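You operate a simulated robot arm through the tools that you are given. There is no shell and no other tool.

You are at the controls of a simulated robot arm. One attempt, no reset.

TASK
Replace the black fuse with a spare of the rating on its plate.
Fine: red switch off before a fuse moves, on again after; black fuse in the blue tool tray; leave the other switches. Where these are worked on the way, their far stop is far enough and under half their travel is too little: red switch.

Only the result counts: the job must be done as asked and must still hold three seconds after the hand-in. Knocking over, shifting, dropping, spilling or breaking anything else fails it.

THE ROBOT
A 7-joint arm with a two-finger parallel gripper, fixed in place. Base frame: the origin is at the foot of the arm, x ahead of it, y to its left, z up; the work surface is at about z = 88. Lengths are in cm, angles in rad, forces in N, time in s.
Its first joint turns from -2.897 to 2.897 rad. Payload 3.43 kg.
The TCP is the grasp point between the finger pads, 3 cm short of the fingertips. In the tool frame z runs along the fingers and y along their closing line. Largest opening 9.4 cm; finger width 2.8, thickness 1; the body of the gripper, 5 by 9.6 cm, starts 5.5 cm behind the TCP.
Orientation is that of the tool frame in the base frame, as a unit quaternion [x, y, z, w]. With the fingers straight down and closing along the base's y, the tool's x points along the base's -x, its y along +y and its z along -z.

THE INTERFACE
- The arm moves only by the tool jog_arm. Its argument "moves" is a list of rows, each a list of 6 numbers: the shift along the tool's x, y, z in cm, then the turn, a rotation vector about the tool's x, y, z in rad. In form: [[tx, ty, tz, wx, wy, wz], ...]. A call has 1 to 20 rows; each row shifts and turns the commanded pose from where the row before left it, along the tool's axes as they then stand. "hand" is the gripper command, from -1 (fully open) to 1 (shut), values between in proportion, set as the call begins (left out, the last holds). Each row takes 0.2 s and may step no farther than 5 cm and 0.15 rad from the row before; otherwise, or with a gripper value out of range, the whole call is refused. A pose out of reach is approached as far as the arm can. The call stops where the force on the tool passes 40 N (or 10 N more than at its start, if that is more) or the arm is blocked; 0.2 s more then pass. Each finger travels about 4.5 cm/s and halts on what it meets, pressing with about 32 N; the grip force reading is that of the motor and also rises with nothing between the fingers. The clock runs only during rows and for 0.2 s after the last one: add rows that do not move to give the fingers time. The reply holds the time, the measured pose of the TCP, the force on the tool along the base axes, the opening and the grip force, in the units named above and with some noise, with the torque about the TCP (base axes, N m) and any sound that the robot's microphone picked up.
- Cameras (640 x 400 px; columns grow to the right, rows downward): "scene" is fixed at [4.83, 49.91, 145.98]; the picture's right is [0.49, -0.87, 0.00], its down [-0.63, -0.36, -0.69] and it looks along [0.60, 0.34, -0.72] (base axes); focal length 341 px, centre (320, 200). "wrist" rides on the gripper at [7.6, 1.4, -10.3] in the tool frame; the picture's right is [-0.18, 0.98, 0.00], its down [-0.75, -0.14, -0.64] and it looks along [-0.63, -0.12, 0.77] (tool axes); focal length 243 px, centre (320, 200). There is no depth. A picture from a camera that has moved, and an enlarged one, comes with that camera's place and axes in the base frame and with its lens.
- grab_frame(camera): a new picture of that camera. The clock stands still meanwhile.
- enlarge(camera, box): a new picture of the part [left, top, right, bottom] of that camera's present view, enlarged. The clock stands still meanwhile.
- hand_in(): hands the job in; it is judged then, once.

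Nothing tells you positions but the pictures and the camera data. Unless the task says otherwise, let go and move clear before handing in.

The tools are called after "Call:" as a command line: name --pt "numbers of a row" for each row, then --argument value for the rest, lists and objects as JSON in quotes. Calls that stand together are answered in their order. jog_arm: Moves the arm, as the interface text tells. Its arguments: {"type":"object","properties":{"moves":{"type":"array"},"hand":{"type":"number"}},"required":["moves"]} The other tools are called the same way: grab_frame (camera) takes a picture; enlarge (camera, box) takes an enlarged picture of a part of a camera's view; hand_in () hands the job in.

At the start:

```text
time: 0.0
ee_pos: [28.46, 57.93, 123.56]
ee_rot: [0.0, 1.0, 0.0, 0.0]
wrist_force: [0.4, -0.1, -0.2]
wrist_torque: [0.01, 0.02, 0.0]
opening: 9.38
grip_force: 0.1
```

scene: 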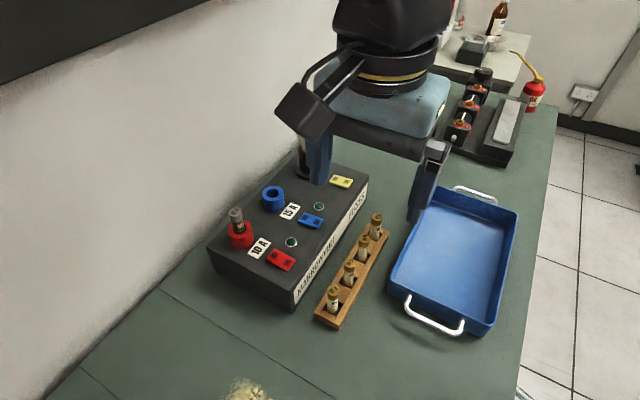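
wrist: 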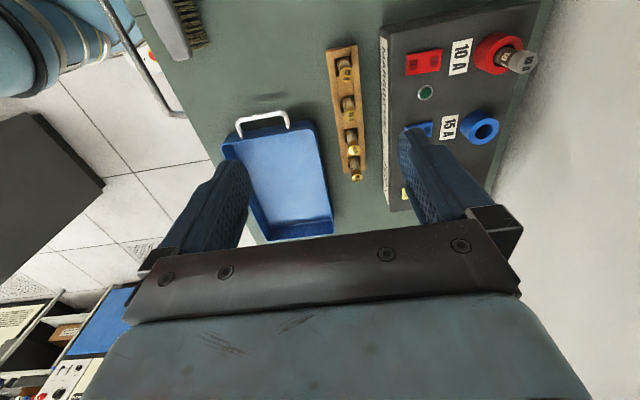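

I see a fuse box with a red socket holding a black-topped fuse marked near a 10 A plate, red/blue/yellow rocker switches, a wooden rack of four spares and a blue tray. I'll take closer looks before moving.

Call:
enlarge --camera "scene" --box '[200, 160, 400, 330]'

Call:
enlarge --camera "scene" --box '[310, 200, 400, 330]'

Call:
enlarge --camera "wrist" --box '[300, 0, 560, 220]'

Call:
enlarge --camera "wrist" --box '[310, 30, 390, 190]'

Call:
enlarge --camera "scene" --box '[210, 190, 320, 290]'

```text
2.35 times, centred on (300, 245) of scene
camera zoom: at [4.83, 49.91, 145.98], right [0.49, -0.87, 0.0], down [-0.63, -0.36, -0.69], along [0.6, 0.34, -0.72], focal length 802 px, centre (367, 94)
```

zoom: 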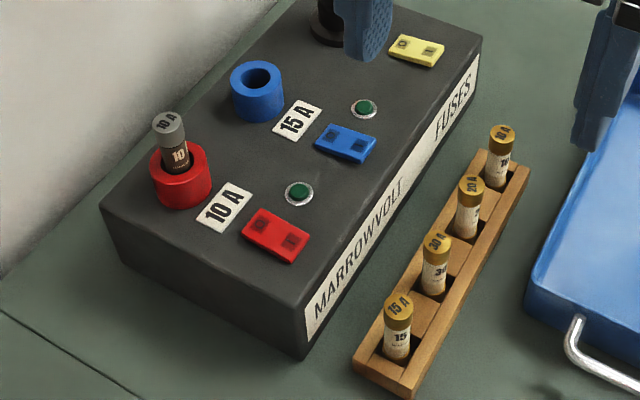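

```text
3.08 times, centred on (355, 265) of scene
camera zoom: at [4.83, 49.91, 145.98], right [0.49, -0.87, 0.0], down [-0.63, -0.36, -0.69], along [0.6, 0.34, -0.72], focal length 1048 px, centre (212, 0)
```

zoom: 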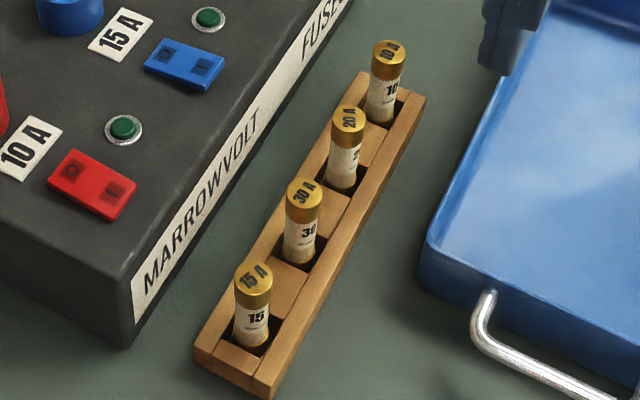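

```text
1.82 times, centred on (430, 110) of wrist
camera zoom: at [20.85, 59.45, 133.79], right [0.18, 0.98, 0.0], down [0.75, -0.14, 0.64], along [0.63, -0.12, -0.77], focal length 441 px, centre (120, 364)
```

zoom: 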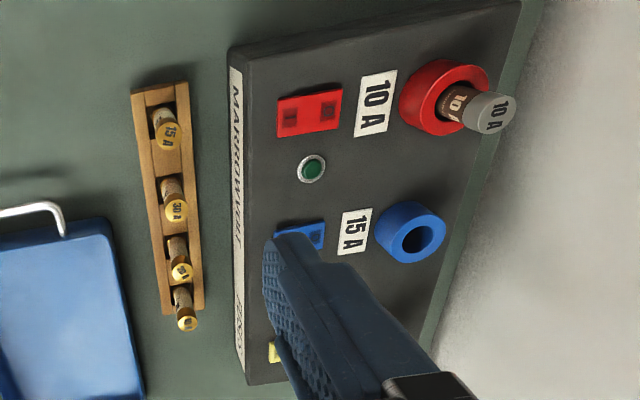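

```text
2.50 times, centred on (350, 110) of wrist
camera zoom: at [20.85, 59.45, 133.79], right [0.18, 0.98, 0.0], down [0.75, -0.14, 0.64], along [0.63, -0.12, -0.77], focal length 606 px, centre (245, 425)
```

zoom: 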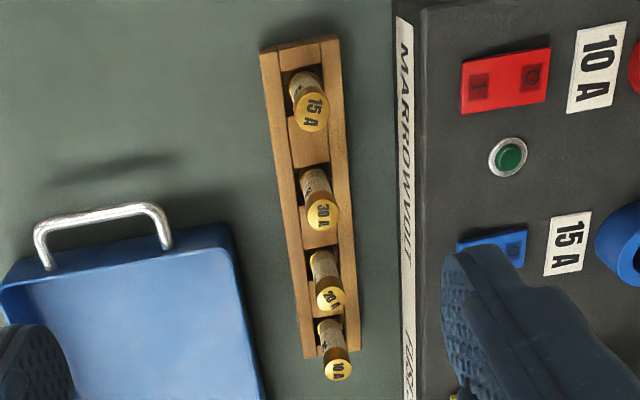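

```text
4.00 times, centred on (265, 240) of scene
camera zoom: at [4.83, 49.91, 145.98], right [0.49, -0.87, 0.0], down [-0.63, -0.36, -0.69], along [0.6, 0.34, -0.72], focal length 1362 px, centre (540, 40)
```

zoom: 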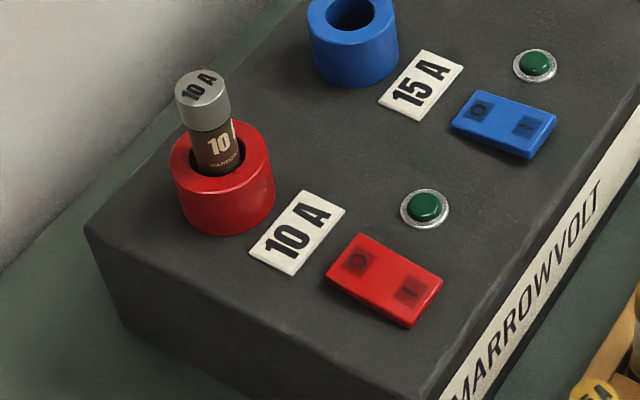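

The spare marked 10 A looks to be the farthest one in the rack (near x 46, y 61), the red switch near (30, 72, 98) and the red holder near (30, 79). I'll shift the arm for a clearer wrist view of the box.

Call:
jog_arm --pt "1.41 2.345 1.427 0 0 0" --pt "1.41 2.345 1.427 0 0 0" --pt "1.41 2.345 1.427 0 0 0" --pt "1.41 2.345 1.427 0 0 0" --pt "1.41 2.345 1.427 0 0 0" --pt "1.41 2.345 1.427 0 0 0" --pt "0 0 0 0 0 0" --hand 1

Call:
grab_frame --camera "wrist"

Call:
grab_frame --camera "scene"

```text
time: 1.6
ee_pos: [19.98, 71.99, 114.95]
ee_rot: [0.0, 1.0, 0.0, 0.0]
wrist_force: [0.3, 0.0, 0.2]
wrist_torque: [-0.01, -0.03, 0.03]
opening: 0.02
grip_force: 32.1
```

```text
taken
camera wrist: at [12.34, 73.57, 125.27], right [0.18, 0.98, 0.0], down [0.75, -0.14, 0.64], along [0.63, -0.12, -0.77], focal length 243 px, centre (320, 200)
```

wrist: 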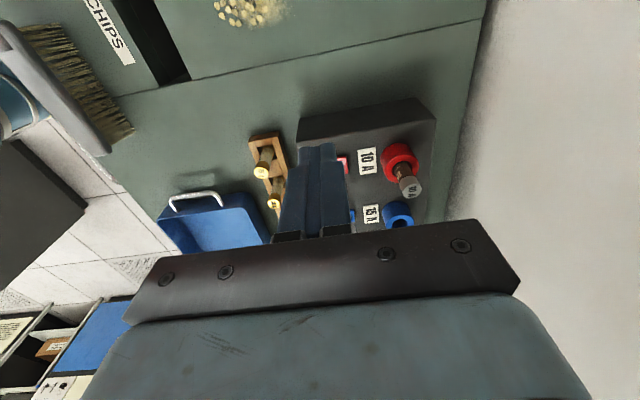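

```text
taken
```

scene: 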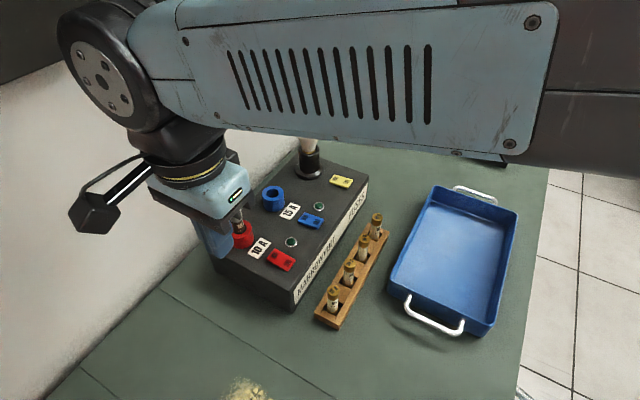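

The wrist camera mainly sees what lies below and behind the gripper. There's also an upright black-footed thing on the box near the yellow switch; I'll enlarge to check.

Call:
enlarge --camera "scene" --box '[250, 140, 380, 230]'

Call:
enlarge --camera "wrist" --box '[240, 90, 450, 240]'

```text
4.44 times, centred on (315, 185) of scene
camera zoom: at [4.83, 49.91, 145.98], right [0.49, -0.87, 0.0], down [-0.63, -0.36, -0.69], along [0.6, 0.34, -0.72], focal length 1514 px, centre (342, 267)
```

zoom: 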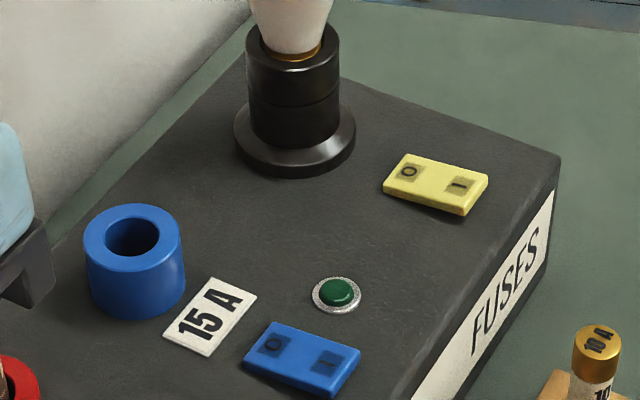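

```text
2.67 times, centred on (345, 165) of wrist
camera zoom: at [12.34, 73.57, 125.27], right [0.18, 0.98, 0.0], down [0.75, -0.14, 0.64], along [0.63, -0.12, -0.77], focal length 647 px, centre (253, 293)
```

zoom: 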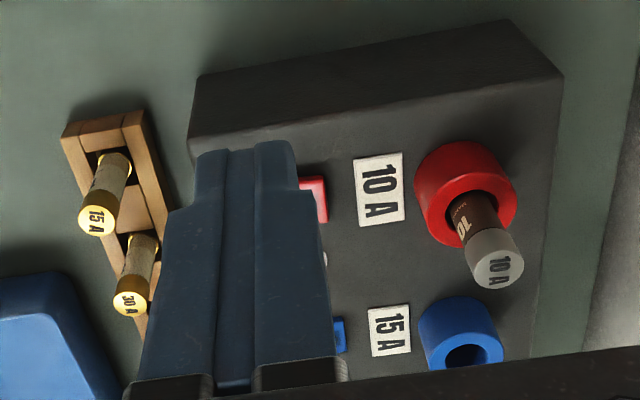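

The third item is a lamp in a black socket, so I'll stay clear of it; the "black fuse" is the dark-bodied 10 A one in the red holder. I'll hover over the red switch to see its state and locate it well.

Call:
jog_arm --pt "-3.24 -0.13 1.0 0 0 0" --pt "-3.24 -0.13 1.0 0 0 0" --pt "-3.24 -0.13 1.0 0 0 0" --pt "0 0 0 0 0 0"

Call:
grab_frame --camera "wrist"

Call:
enlarge --camera "wrist" --box '[220, 0, 480, 160]'

Call:
grab_frame --camera "scene"

```text
time: 2.6
ee_pos: [29.81, 71.62, 112.1]
ee_rot: [-0.001, 1.0, -0.001, 0.0]
wrist_force: [-0.5, 0.2, -0.5]
wrist_torque: [0.02, -0.02, 0.0]
opening: 0.0
grip_force: 31.7
```

```text
taken
camera wrist: at [22.14, 73.16, 122.29], right [0.18, 0.98, 0.0], down [0.75, -0.14, 0.64], along [0.63, -0.12, -0.77], focal length 243 px, centre (320, 200)
```

wrist: 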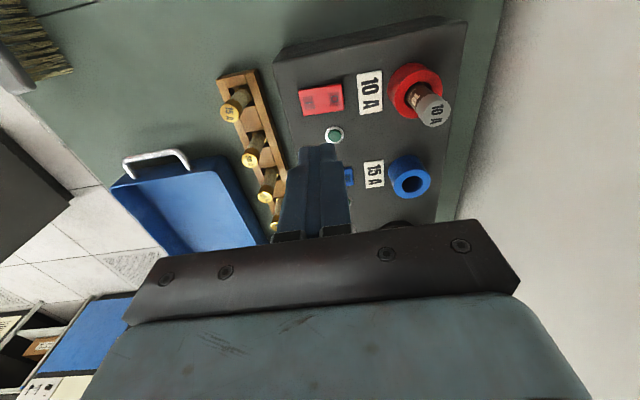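

```text
2.46 times, centred on (350, 80) of wrist
camera zoom: at [22.14, 73.16, 122.29], right [0.18, 0.98, 0.0], down [0.75, -0.14, 0.64], along [0.63, -0.12, -0.77], focal length 597 px, centre (246, 495)
```

zoom: 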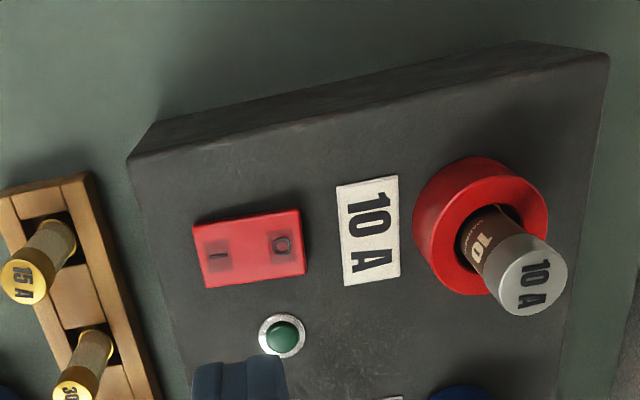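

```text
taken
```

scene: 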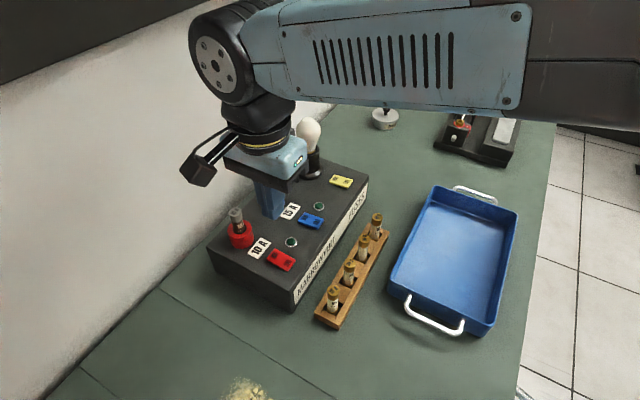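

The red rocker's O end is toward the holder (y ≈ 73.2) and its I end at y ≈ 70.6. I'll zoom in to judge the current tilt.

Call:
enlarge --camera "scene" --box '[255, 230, 311, 275]'

Call:
enlarge --camera "wrist" --box '[280, 60, 370, 150]'

Call:
enlarge --camera "scene" --box '[350, 205, 400, 250]'

Call:
enlarge --camera "wrist" --box '[370, 40, 470, 140]'

```text
8.89 times, centred on (283, 252) of scene
camera zoom: at [4.83, 49.91, 145.98], right [0.49, -0.87, 0.0], down [-0.63, -0.36, -0.69], along [0.6, 0.34, -0.72], focal length 3028 px, centre (649, -267)
```

zoom: 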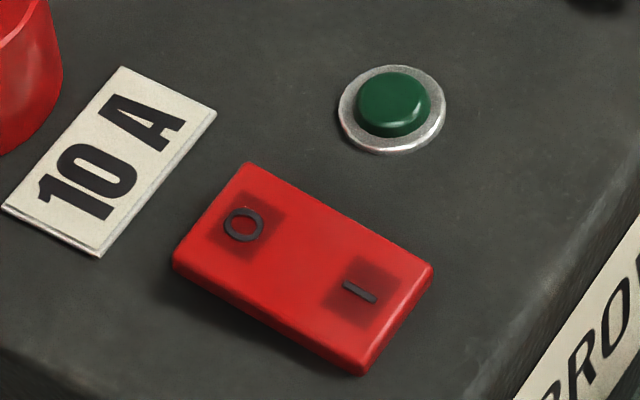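

```text
4.44 times, centred on (325, 105) of wrist
camera zoom: at [22.14, 73.16, 122.29], right [0.18, 0.98, 0.0], down [0.75, -0.14, 0.64], along [0.63, -0.12, -0.77], focal length 1078 px, centre (298, 622)
```

zoom: 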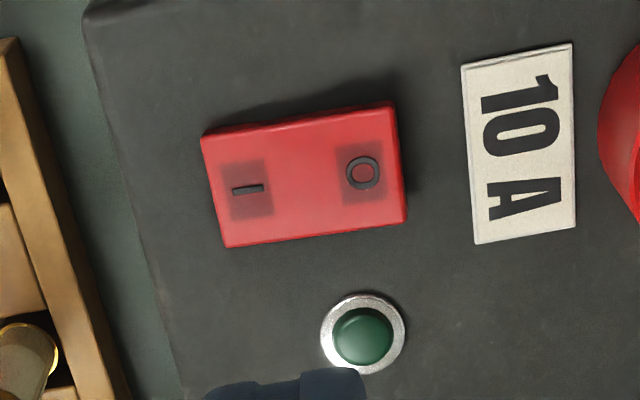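

```text
8.89 times, centred on (375, 228) of scene
camera zoom: at [4.83, 49.91, 145.98], right [0.49, -0.87, 0.0], down [-0.63, -0.36, -0.69], along [0.6, 0.34, -0.72], focal length 3028 px, centre (-169, -44)
```

zoom: 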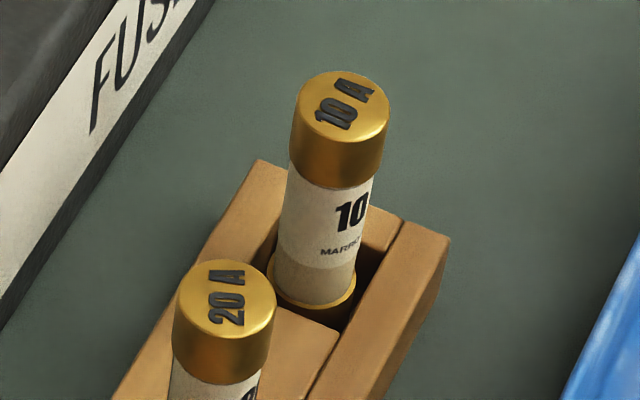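

```text
4.00 times, centred on (420, 90) of wrist
camera zoom: at [22.14, 73.16, 122.29], right [0.18, 0.98, 0.0], down [0.75, -0.14, 0.64], along [0.63, -0.12, -0.77], focal length 970 px, centre (-80, 640)
```

zoom: 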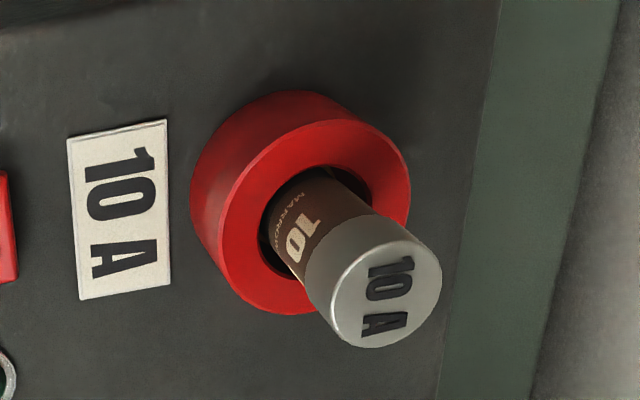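

The O end of the red rocker stands up (shadow under it), so it's on. To press it without the wide gripper body touching the fuse behind, I'll turn the tool 90° so it closes along x.

Call:
jog_arm --pt "0 0 0 0 0 -0.1428" --pt "0 0 0 0 0 -0.1428" --pt "0 0 0 0 0 -0.1428" --pt "0 0 0 0 0 -0.1428" --pt "0 0 0 0 0 -0.1428" --pt "0 0 0 0 0 -0.1428" --pt "0 0 0 0 0 -0.1428" --pt "0 0 0 0 0 -0.1428" --pt "0 0 0 0 0 -0.1428" --pt "0 0 0 0 0 -0.1428" --pt "0 0 0 0 0 -0.1428" --pt "0 0 0 0 0 0" --pt "0 0 0 0 0 0"

Call:
grab_frame --camera "wrist"

Call:
grab_frame --camera "scene"

```text
time: 5.4
ee_pos: [29.75, 71.76, 112.05]
ee_rot: [0.707, -0.707, 0.0, 0.0]
wrist_force: [-0.3, 1.2, -0.5]
wrist_torque: [-0.02, 0.03, 0.05]
opening: 0.0
grip_force: 32.1
```

```text
taken
camera wrist: at [28.3, 64.1, 122.25], right [-0.98, 0.18, 0.0], down [0.14, 0.75, 0.64], along [0.12, 0.63, -0.77], focal length 243 px, centre (320, 200)
```

wrist: 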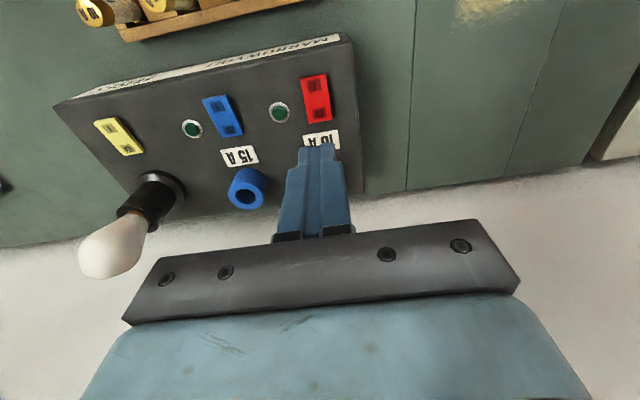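

```text
taken
```

scene: 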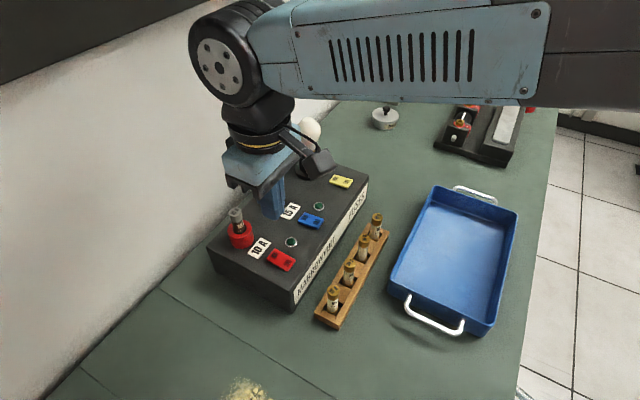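

The turn worked. I'll zoom into the switch from this new angle to refine its position.

Call:
enlarge --camera "wrist" --box '[260, 50, 380, 160]'

```text
3.64 times, centred on (320, 105) of wrist
camera zoom: at [28.3, 64.1, 122.25], right [-0.98, 0.18, 0.0], down [0.14, 0.75, 0.64], along [0.12, 0.63, -0.77], focal length 882 px, centre (320, 546)
```

zoom: 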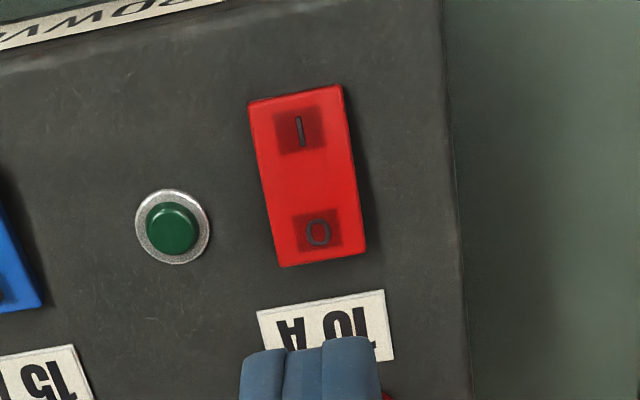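

The O mark comes out at about (30.0, 73.2, 97.1). I'll come down over the O end to just above it.

Call:
jog_arm --pt "-0.87 -0.12 3.0 0 0 0" --pt "-0.87 -0.13 3.0 0 0 0" --pt "0 0 3.0 0 0 0" --pt "0 0 1.0 0 0 0" --pt "0 0 0 0 0 0"

Call:
grab_frame --camera "wrist"

Call:
enlarge --camera "scene" --box '[210, 180, 330, 290]'

```text
time: 6.6
ee_pos: [29.88, 73.4, 101.97]
ee_rot: [-0.707, 0.707, 0.0, 0.0]
wrist_force: [0.6, 0.6, -0.5]
wrist_torque: [-0.02, 0.0, 0.01]
opening: 0.0
grip_force: 31.9
```

```text
taken
camera wrist: at [28.51, 65.83, 112.18], right [-0.98, 0.18, 0.0], down [0.14, 0.75, 0.64], along [0.12, 0.63, -0.77], focal length 243 px, centre (320, 200)
```

wrist: 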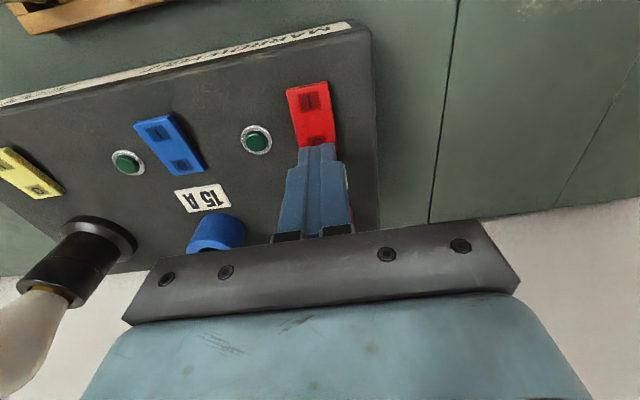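

```text
3.64 times, centred on (270, 235) of scene
camera zoom: at [4.83, 49.91, 145.98], right [0.49, -0.87, 0.0], down [-0.63, -0.36, -0.69], along [0.6, 0.34, -0.72], focal length 1239 px, centre (502, 73)
```

zoom: 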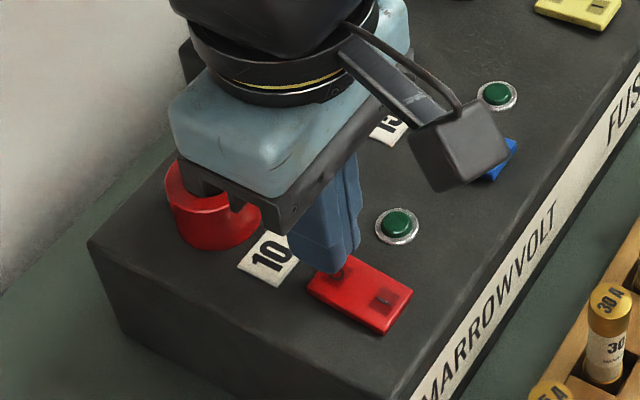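

The closed tips sit right over the O end. I'll press down slowly until it stops.

Call:
jog_arm --pt "0 0 0.25 0 0 0" --pt "0 0 0.25 0 0 0" --pt "0 0 0.25 0 0 0" --pt "0 0 0.25 0 0 0" --pt "0 0 0.2 0 0 0" --pt "0 0 0.2 0 0 0"

Call:
enlarge --camera "scene" --box '[210, 180, 330, 290]'

```text
time: 8.0
ee_pos: [30.01, 73.47, 100.59]
ee_rot: [0.707, -0.707, 0.0, 0.001]
wrist_force: [-0.3, 0.1, -0.2]
wrist_torque: [-0.01, -0.03, 0.01]
opening: 0.01
grip_force: 32.4
```

```text
3.64 times, centred on (270, 235) of scene
camera zoom: at [4.83, 49.91, 145.98], right [0.49, -0.87, 0.0], down [-0.63, -0.36, -0.69], along [0.6, 0.34, -0.72], focal length 1239 px, centre (502, 73)
```

zoom: 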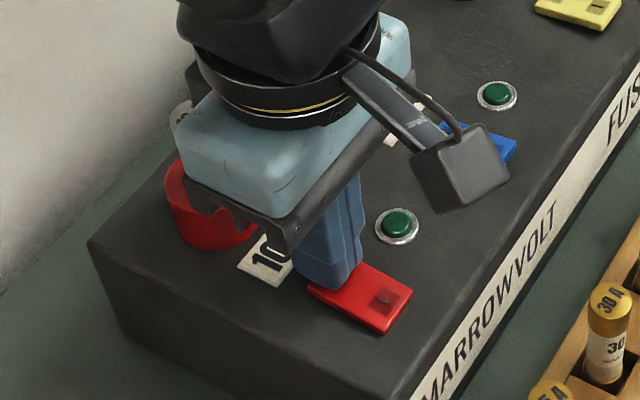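

No contact yet; continuing down in small steps.

Call:
jog_arm --pt "0 0 0.15 0 0 0" --pt "0 0 0.15 0 0 0" --pt "0 0 0.15 0 0 0" --pt "0 0 0.15 0 0 0"

Call:
enlarge --camera "scene" --box '[210, 180, 330, 290]'

```text
time: 9.0
ee_pos: [29.87, 73.47, 100.23]
ee_rot: [-0.707, 0.707, 0.0, 0.001]
wrist_force: [-1.4, -0.9, 18.8]
wrist_torque: [-0.28, 0.05, -0.2]
opening: 0.02
grip_force: 32.2
```

```text
3.64 times, centred on (270, 235) of scene
camera zoom: at [4.83, 49.91, 145.98], right [0.49, -0.87, 0.0], down [-0.63, -0.36, -0.69], along [0.6, 0.34, -0.72], focal length 1239 px, centre (502, 73)
```

zoom: 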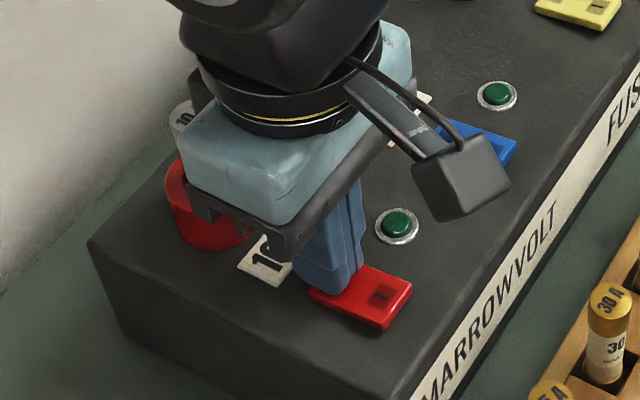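

Contact and the rocker is moving. I'll keep pressing to the stop.

Call:
jog_arm --pt "0 0 0.15 0 0 0" --pt "0 0 0.15 0 0 0" --pt "0 0 0.15 0 0 0" --pt "0 0 0.15 0 0 0" --pt "0 0 0.15 0 0 0"

Call:
enlarge --camera "scene" --box '[210, 180, 330, 290]'

```text
time: 9.5
ee_pos: [30.12, 73.5, 100.16]
ee_rot: [-0.707, 0.707, 0.002, 0.003]
wrist_force: [-0.9, 0.7, 3.0]
wrist_torque: [-0.02, 0.05, 0.02]
opening: 0.02
grip_force: 32.4
stopped in row 2: the force on the tool passed its limit at 43 N (the readings are from after the stop); the commanded pose is now the measured one
```

```text
3.64 times, centred on (270, 235) of scene
camera zoom: at [4.83, 49.91, 145.98], right [0.49, -0.87, 0.0], down [-0.63, -0.36, -0.69], along [0.6, 0.34, -0.72], focal length 1239 px, centre (502, 73)
```

zoom: 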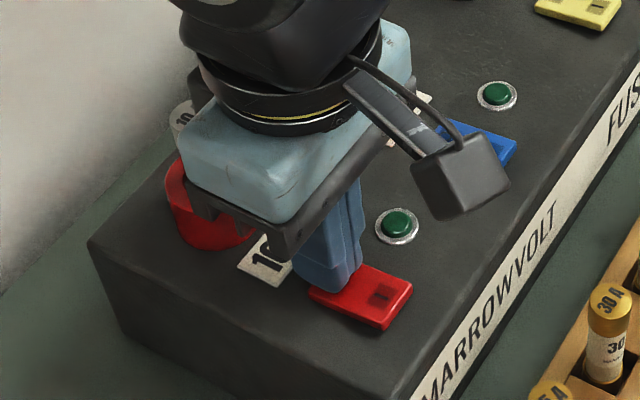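

It hit its stop (43 N). I'll lift and check the rocker's tilt.

Call:
jog_arm --pt "0 0 -1 0 0 0" --pt "0 0 -3 0 0 0" --pt "0 0 -4 0 0 0" --pt "0 0 -4 0 0 0" --pt "0 0 0 0 0 0"

Call:
enlarge --camera "scene" --box '[255, 230, 311, 275]'

Call:
enlarge --camera "wrist" --box '[260, 50, 380, 160]'

```text
time: 10.7
ee_pos: [30.09, 73.39, 112.23]
ee_rot: [0.707, -0.707, -0.002, -0.002]
wrist_force: [-0.1, 0.2, 0.1]
wrist_torque: [-0.01, -0.02, -0.01]
opening: 0.01
grip_force: 31.5
```

```text
8.89 times, centred on (283, 252) of scene
camera zoom: at [4.83, 49.91, 145.98], right [0.49, -0.87, 0.0], down [-0.63, -0.36, -0.69], along [0.6, 0.34, -0.72], focal length 3028 px, centre (649, -267)
```

zoom: 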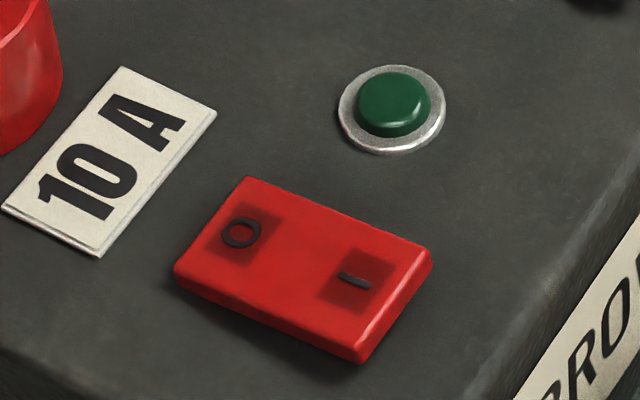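

```text
3.64 times, centred on (320, 105) of wrist
camera zoom: at [28.57, 65.85, 122.38], right [-0.98, 0.18, 0.0], down [0.14, 0.75, 0.65], along [0.12, 0.63, -0.76], focal length 882 px, centre (320, 546)
```

zoom: 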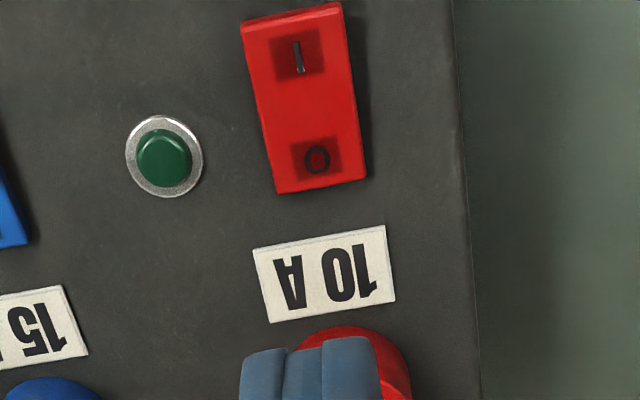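

The rocker has flipped: I end up, O end down, so the red switch is off. Next I'll open the fingers and hover over the black fuse.

Call:
jog_arm --pt "-1.5 0 0 0 0 0" --pt "-1.5 0 0 0 0 0" --pt "-1.5 0 0 0 0 0" --pt "-1.5 0 0 0 0 0" --pt "0 0 0 0 0 0" --hand -0.3

Call:
grab_frame --camera "wrist"

Call:
enlarge --camera "wrist" --box '[250, 60, 390, 200]'

Call:
enlarge --camera "scene" --box '[200, 150, 320, 260]'

```text
time: 11.9
ee_pos: [30.03, 79.49, 112.12]
ee_rot: [-0.707, 0.707, 0.002, 0.001]
wrist_force: [-0.1, 0.6, -0.3]
wrist_torque: [-0.01, 0.0, 0.0]
opening: 6.11
grip_force: 0.1
```

```text
taken
camera wrist: at [28.53, 71.85, 122.35], right [-0.98, 0.18, 0.0], down [0.14, 0.75, 0.65], along [0.12, 0.63, -0.76], focal length 243 px, centre (320, 200)
```

wrist: 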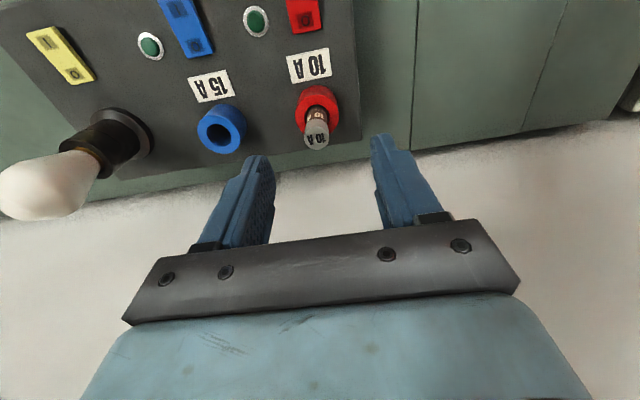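

```text
2.86 times, centred on (320, 130) of wrist
camera zoom: at [28.53, 71.85, 122.35], right [-0.98, 0.18, 0.0], down [0.14, 0.75, 0.65], along [0.12, 0.63, -0.76], focal length 693 px, centre (320, 400)
```

zoom: 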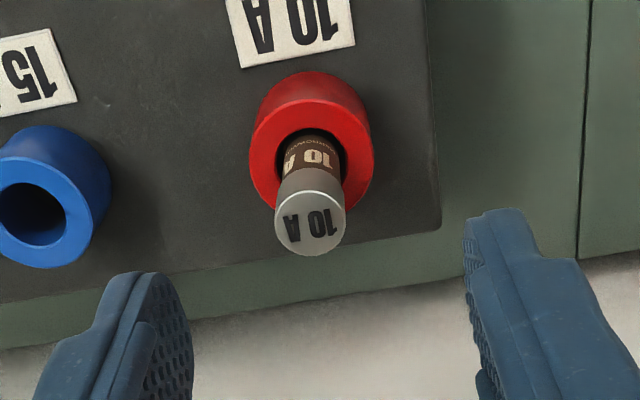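

```text
3.64 times, centred on (260, 205) of scene
camera zoom: at [4.83, 49.91, 145.98], right [0.49, -0.87, 0.0], down [-0.63, -0.36, -0.69], along [0.6, 0.34, -0.72], focal length 1239 px, centre (538, 182)
```

zoom: 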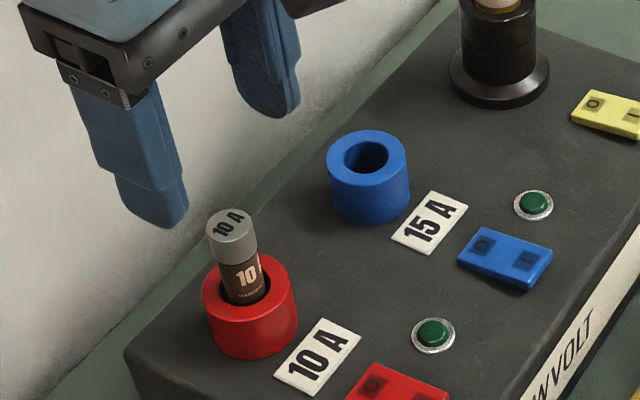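

Triangulation puts the black fuse's top at about (30.4, 80.5, 104) and the ring's top near z 100. I'll centre over it and come part-way down around it.

Call:
jog_arm --pt "-1.0 -0.35 0 0 0 0" --pt "0 0 2 0 0 0" --pt "0 0 2 0 0 0" --pt "0 0 2 0 0 0" --pt "0 0 0 0 0 0"

Call:
grab_frame --camera "wrist"

Call:
enlarge --camera "wrist" --box '[230, 60, 430, 240]'

Call:
enlarge --camera "scene" --box '[200, 150, 320, 260]'

```text
time: 13.1
ee_pos: [30.37, 80.42, 106.1]
ee_rot: [-0.707, 0.707, 0.002, 0.002]
wrist_force: [0.3, 1.5, -0.1]
wrist_torque: [0.03, 0.0, 0.04]
opening: 6.09
grip_force: 0.1
```

```text
taken
camera wrist: at [28.85, 72.88, 116.33], right [-0.98, 0.18, 0.0], down [0.14, 0.75, 0.65], along [0.12, 0.64, -0.76], focal length 243 px, centre (320, 200)
```

wrist: 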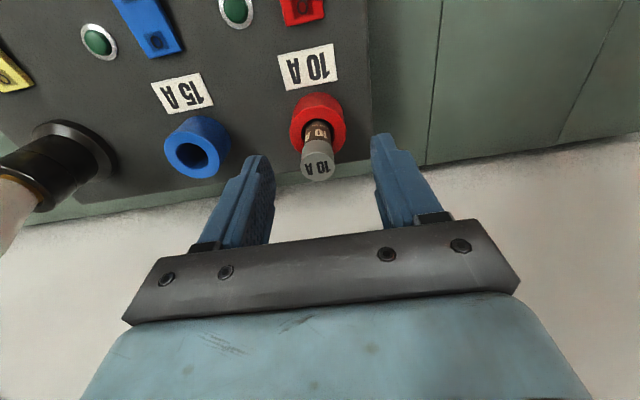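

```text
2.22 times, centred on (330, 150) of wrist
camera zoom: at [28.85, 72.88, 116.33], right [-0.98, 0.18, 0.0], down [0.14, 0.75, 0.65], along [0.12, 0.64, -0.76], focal length 539 px, centre (298, 311)
```

zoom: 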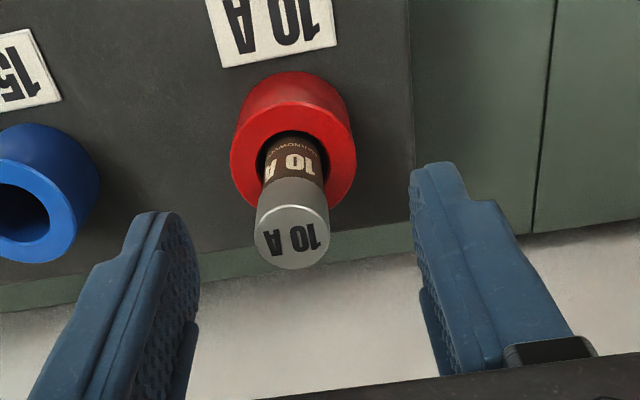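

```text
3.64 times, centred on (260, 205) of scene
camera zoom: at [4.83, 49.91, 145.98], right [0.49, -0.87, 0.0], down [-0.63, -0.36, -0.69], along [0.6, 0.34, -0.72], focal length 1239 px, centre (538, 182)
```

zoom: 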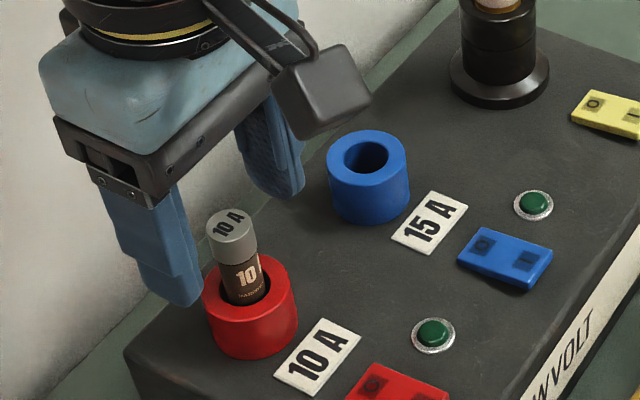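

The estimate holds: fuse top (30.4, 80.55, 104), ring top near z 99–99.5. I'll go down to TCP z ≈ 103 and close on the fuse.

Call:
jog_arm --pt "-0.1 0 1.1 0 0 0" --pt "0 0 1.0 0 0 0" --pt "0 0 1.0 0 0 0" --pt "0 0 0 0 0 0"

Call:
enlarge --camera "scene" --box '[200, 150, 320, 260]'

Call:
enlarge --camera "wrist" --box '[230, 60, 430, 240]'

```text
time: 14.1
ee_pos: [30.38, 80.52, 103.03]
ee_rot: [0.707, -0.707, -0.001, -0.002]
wrist_force: [0.1, -1.1, -0.4]
wrist_torque: [0.02, -0.03, -0.05]
opening: 6.08
grip_force: 0.1
```

```text
3.64 times, centred on (260, 205) of scene
camera zoom: at [4.83, 49.91, 145.98], right [0.49, -0.87, 0.0], down [-0.63, -0.36, -0.69], along [0.6, 0.34, -0.72], focal length 1239 px, centre (538, 182)
```

zoom: 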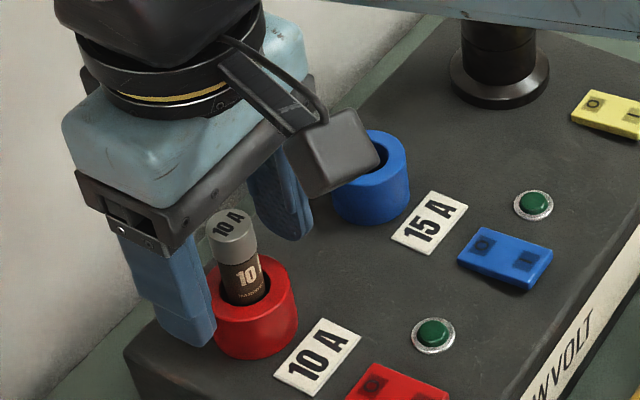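

```text
2.22 times, centred on (330, 150) of wrist
camera zoom: at [28.94, 72.98, 113.27], right [-0.98, 0.18, 0.0], down [0.14, 0.75, 0.65], along [0.12, 0.63, -0.76], focal length 539 px, centre (298, 311)
```

zoom: 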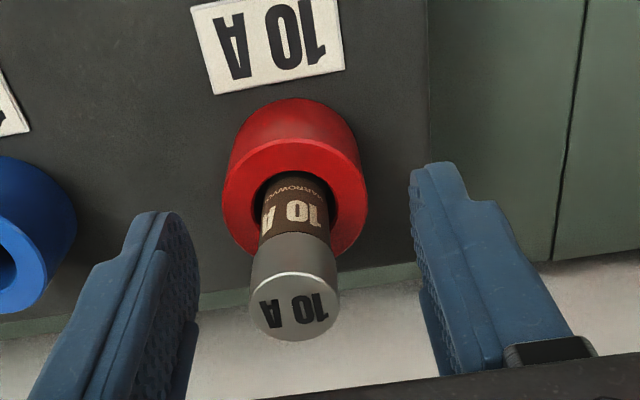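

The fingers straddle the fuse squarely. Closing now.

Call:
jog_arm --pt "0 0 0 0 0 0" --pt "0 0 0 0 0 0" --pt "0 0 0 0 0 0" --pt "0 0 0 0 0 0" --pt "0 0 0 0 0 0" --hand 1

Call:
enlarge --camera "wrist" --box '[230, 60, 430, 240]'

```text
time: 15.3
ee_pos: [30.39, 80.67, 103.08]
ee_rot: [-0.706, 0.708, 0.002, 0.003]
wrist_force: [-0.5, 0.4, -0.3]
wrist_torque: [0.0, 0.0, -0.01]
opening: 1.93
grip_force: 31.9
```

```text
2.22 times, centred on (330, 150) of wrist
camera zoom: at [28.93, 72.98, 113.28], right [-0.98, 0.18, 0.0], down [0.14, 0.75, 0.65], along [0.12, 0.63, -0.76], focal length 539 px, centre (298, 311)
```

zoom: 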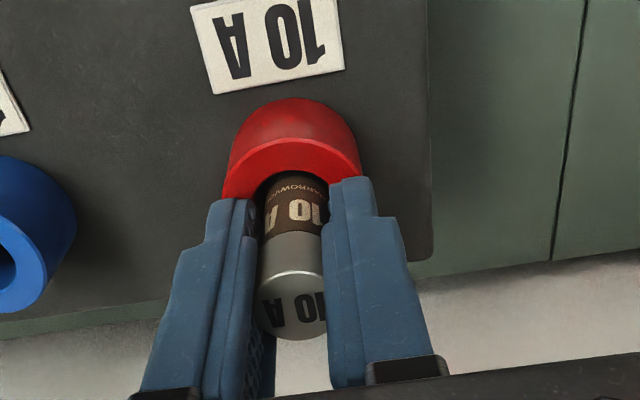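

Gripped at 1.93 cm opening with no side load. Lifting straight up gently.

Call:
jog_arm --pt "0 0 -0.3 0 0 0" --pt "0 0 -0.5 0 0 0" --pt "0 0 -0.7 0 0 0" --pt "0 0 -1 0 0 0" --pt "0 0 -1.5 0 0 0" --pt "0 0 0 0 0 0"

Call:
grab_frame --camera "scene"

Call:
enlarge --camera "scene" --box '[180, 130, 320, 260]'

```text
time: 16.7
ee_pos: [30.38, 80.57, 107.17]
ee_rot: [-0.707, 0.707, 0.001, 0.001]
wrist_force: [0.9, 0.2, -1.5]
wrist_torque: [0.03, -0.02, -0.02]
opening: 1.91
grip_force: 32.3
```

```text
taken
```

scene: 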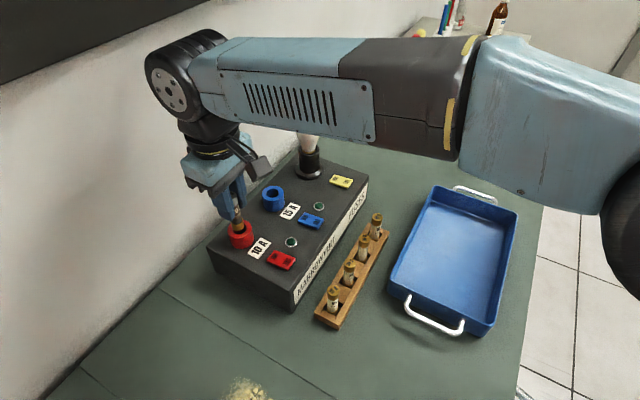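

```text
3.08 times, centred on (250, 195) of scene
camera zoom: at [4.83, 49.91, 145.98], right [0.49, -0.87, 0.0], down [-0.63, -0.36, -0.69], along [0.6, 0.34, -0.72], focal length 1048 px, centre (535, 215)
```

zoom: 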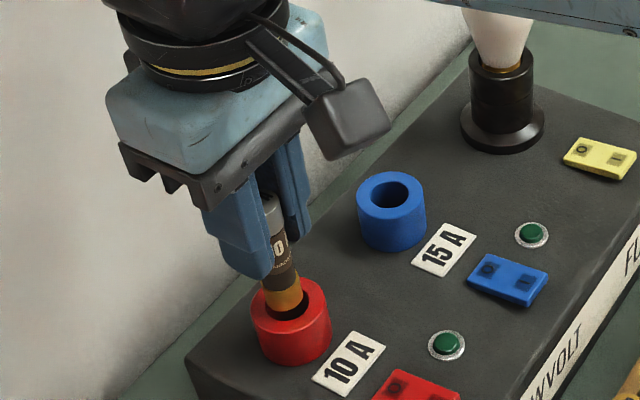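

The black fuse is sliding out cleanly. I'll lift it clear and carry it toward the blue tray (centre about (52, 46)).

Call:
jog_arm --pt "0 0 -2.5 0 0 0" --pt "0 0 -2.5 0 0 0" --pt "0 0 -2.5 0 0 0" --pt "0 0 -2.5 0 0 0" --pt "2.883 -1.8 0 0 0 0" --pt "2.883 -1.8 0 0 0 0" --pt "2.883 -1.8 0 0 0 0" --pt "2.883 -1.8 0 0 0 0" --pt "2.883 -1.8 0 0 0 0" --pt "2.883 -1.8 0 0 0 0" --pt "2.883 -1.8 0 0 0 0" --pt "2.883 -1.8 0 0 0 0" --pt "2.883 -1.8 0 0 0 0" --pt "2.883 -1.8 0 0 0 0" --pt "2.883 -1.8 0 0 0 0" --pt "2.883 -1.8 0 0 0 0" --pt "0 0 0 0 0 0"

Call:
grab_frame --camera "scene"

Call:
grab_frame --camera "wrist"

```text
time: 20.3
ee_pos: [52.13, 45.96, 116.9]
ee_rot: [0.707, -0.707, -0.002, -0.002]
wrist_force: [-0.4, -0.6, -0.3]
wrist_torque: [-0.03, 0.01, -0.04]
opening: 1.9
grip_force: 32.3
```

```text
taken
```

scene: 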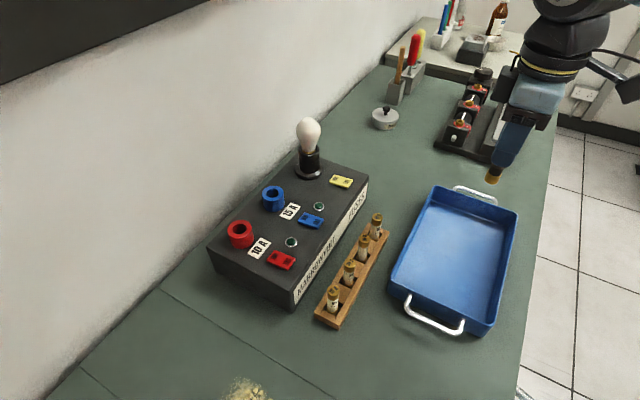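

```text
taken
camera wrist: at [50.5, 38.38, 127.1], right [-0.98, 0.18, 0.0], down [0.14, 0.75, 0.65], along [0.12, 0.63, -0.76], focal length 243 px, centre (320, 200)
```

wrist: 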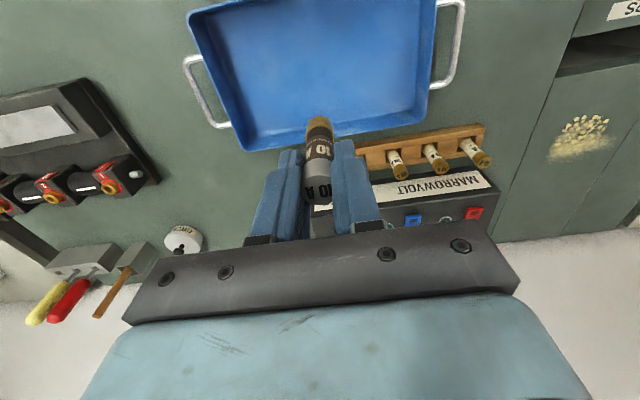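

I'm over the middle of the tray with the fuse's bottom about 7 cm below the grasp point. Lowering most of the way.

Call:
jog_arm --pt "0 0 3 0 0 0" --pt "0 0 3 0 0 0" --pt "0 0 3 0 0 0" --pt "0 0 3 0 0 0" --pt "0 0 3 0 0 0" --pt "0 0 2 0 0 0" --pt "0 0 0 0 0 0"

Call:
enlarge --camera "scene" --box '[380, 160, 560, 340]'

Call:
grab_frame --camera "wrist"

```text
time: 21.9
ee_pos: [51.89, 45.96, 99.9]
ee_rot: [0.707, -0.707, -0.002, -0.002]
wrist_force: [0.4, -0.6, 0.3]
wrist_torque: [-0.01, -0.02, 0.01]
opening: 1.92
grip_force: 32.7
```

```text
2.22 times, centred on (470, 250) of scene
camera zoom: at [4.83, 49.91, 145.98], right [0.49, -0.87, 0.0], down [-0.63, -0.36, -0.69], along [0.6, 0.34, -0.72], focal length 757 px, centre (-13, 89)
```

zoom: 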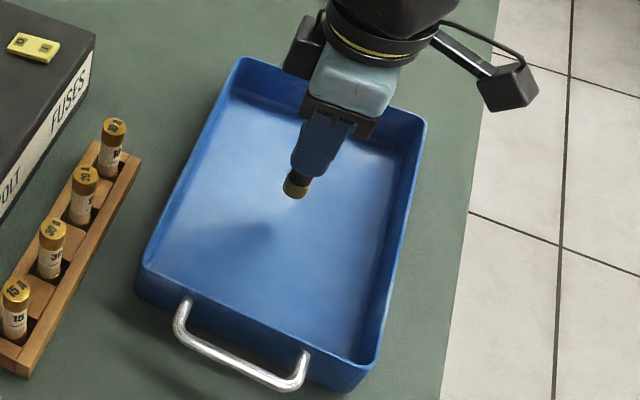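

```text
taken
camera wrist: at [50.52, 38.39, 110.1], right [-0.98, 0.18, 0.0], down [0.14, 0.75, 0.65], along [0.12, 0.63, -0.76], focal length 243 px, centre (320, 200)
```

wrist: 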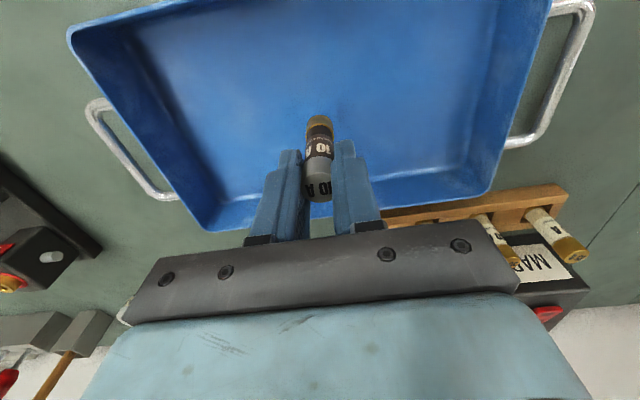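

Well inside the tray. I'll ease down to find the floor.

Call:
jog_arm --pt "0 0 0.6 0 0 0" --pt "0 0 0.6 0 0 0" --pt "0 0 0.6 0 0 0" --pt "0 0 0.4 0 0 0" --pt "0 0 0.3 0 0 0" --pt "0 0 0 0 0 0"

Call:
enlarge --camera "scene" --box '[420, 180, 520, 270]'

```text
time: 23.3
ee_pos: [52.06, 46.16, 97.41]
ee_rot: [0.707, -0.707, -0.002, -0.001]
wrist_force: [-0.1, -0.4, 0.0]
wrist_torque: [-0.04, -0.03, -0.04]
opening: 1.93
grip_force: 32.3
```

```text
4.44 times, centred on (470, 225) of scene
camera zoom: at [4.83, 49.91, 145.98], right [0.49, -0.87, 0.0], down [-0.63, -0.36, -0.69], along [0.6, 0.34, -0.72], focal length 1514 px, centre (-347, 89)
```

zoom: 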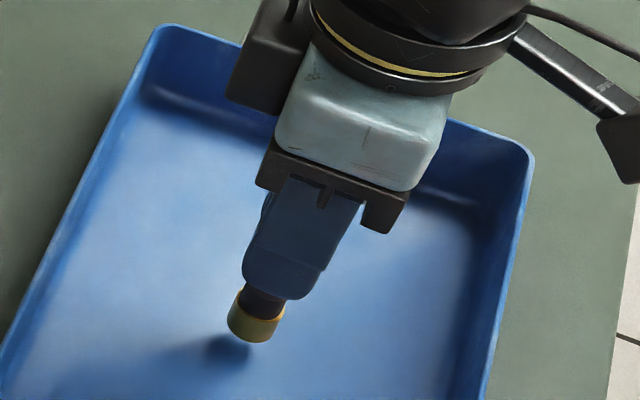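

Still a small gap above the floor by the shadow. Continuing in smaller steps.

Call:
jog_arm --pt "0 0 0.3 0 0 0" --pt "0 0 0.3 0 0 0" --pt "0 0 0.2 0 0 0" --pt "0 0 0 0 0 0"

Call:
enlarge --camera "scene" --box '[420, 180, 520, 270]'

```text
time: 24.3
ee_pos: [51.98, 45.96, 96.67]
ee_rot: [-0.707, 0.707, 0.002, 0.001]
wrist_force: [-0.3, -0.3, -0.5]
wrist_torque: [0.01, -0.01, 0.02]
opening: 1.92
grip_force: 31.8
```

```text
4.44 times, centred on (470, 225) of scene
camera zoom: at [4.83, 49.91, 145.98], right [0.49, -0.87, 0.0], down [-0.63, -0.36, -0.69], along [0.6, 0.34, -0.72], focal length 1514 px, centre (-347, 89)
```

zoom: 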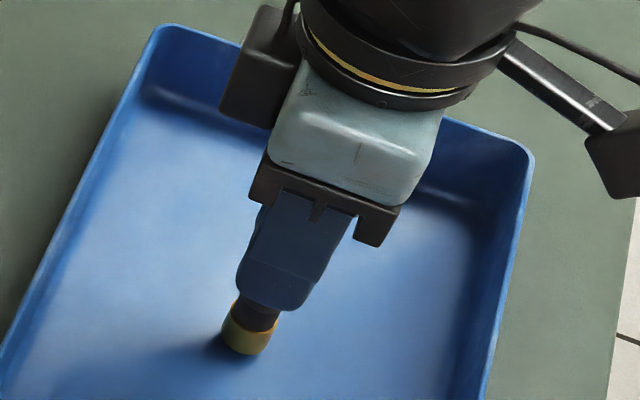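

Call:
jog_arm --pt "0 0 0.15 0 0 0" --pt "0 0 0.15 0 0 0" --pt "0 0 0.1 0 0 0" --pt "0 0 0 0 0 0"

Call:
enlarge --camera "scene" --box '[420, 180, 520, 270]'

```text
time: 25.3
ee_pos: [52.04, 45.93, 96.28]
ee_rot: [-0.707, 0.708, 0.002, 0.001]
wrist_force: [-0.6, 0.9, -1.1]
wrist_torque: [0.01, 0.0, -0.02]
opening: 1.92
grip_force: 32.2
```

```text
4.44 times, centred on (470, 225) of scene
camera zoom: at [4.83, 49.91, 145.98], right [0.49, -0.87, 0.0], down [-0.63, -0.36, -0.69], along [0.6, 0.34, -0.72], focal length 1514 px, centre (-347, 89)
```

zoom: 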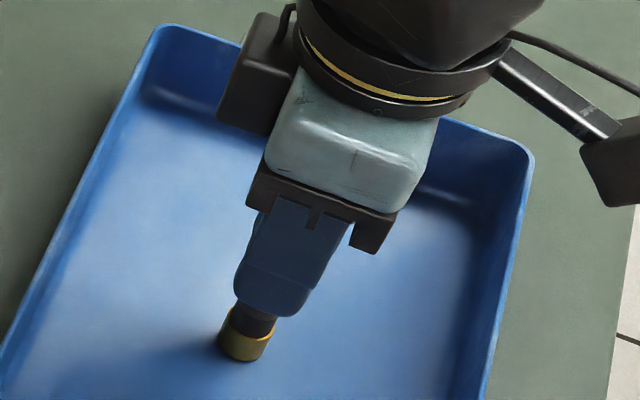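

Nearly touching; a few more tenths.

Call:
jog_arm --pt "0 0 0.1 0 0 0" --pt "0 0 0.1 0 0 0" --pt "0 0 0.1 0 0 0" --pt "0 0 0 0 0 0"

```text
time: 26.3
ee_pos: [52.04, 46.11, 96.2]
ee_rot: [-0.707, 0.707, 0.001, 0.004]
wrist_force: [-1.6, 1.7, 32.6]
wrist_torque: [0.12, 0.55, -0.02]
opening: 1.92
grip_force: 32.2
```

Touched down (32 N). I'll relieve the press, then open the fingers and leave the fuse standing.

Call:
jog_arm --pt "0 0 -0.12 0 0 0" --pt "0 0 -0.06 0 0 0" --pt "0 0 0 0 0 0"

```text
time: 27.1
ee_pos: [51.88, 45.96, 96.08]
ee_rot: [0.707, -0.707, -0.001, -0.003]
wrist_force: [3.1, 1.1, 6.8]
wrist_torque: [0.08, -0.24, 0.01]
opening: 1.91
grip_force: 32.5
```

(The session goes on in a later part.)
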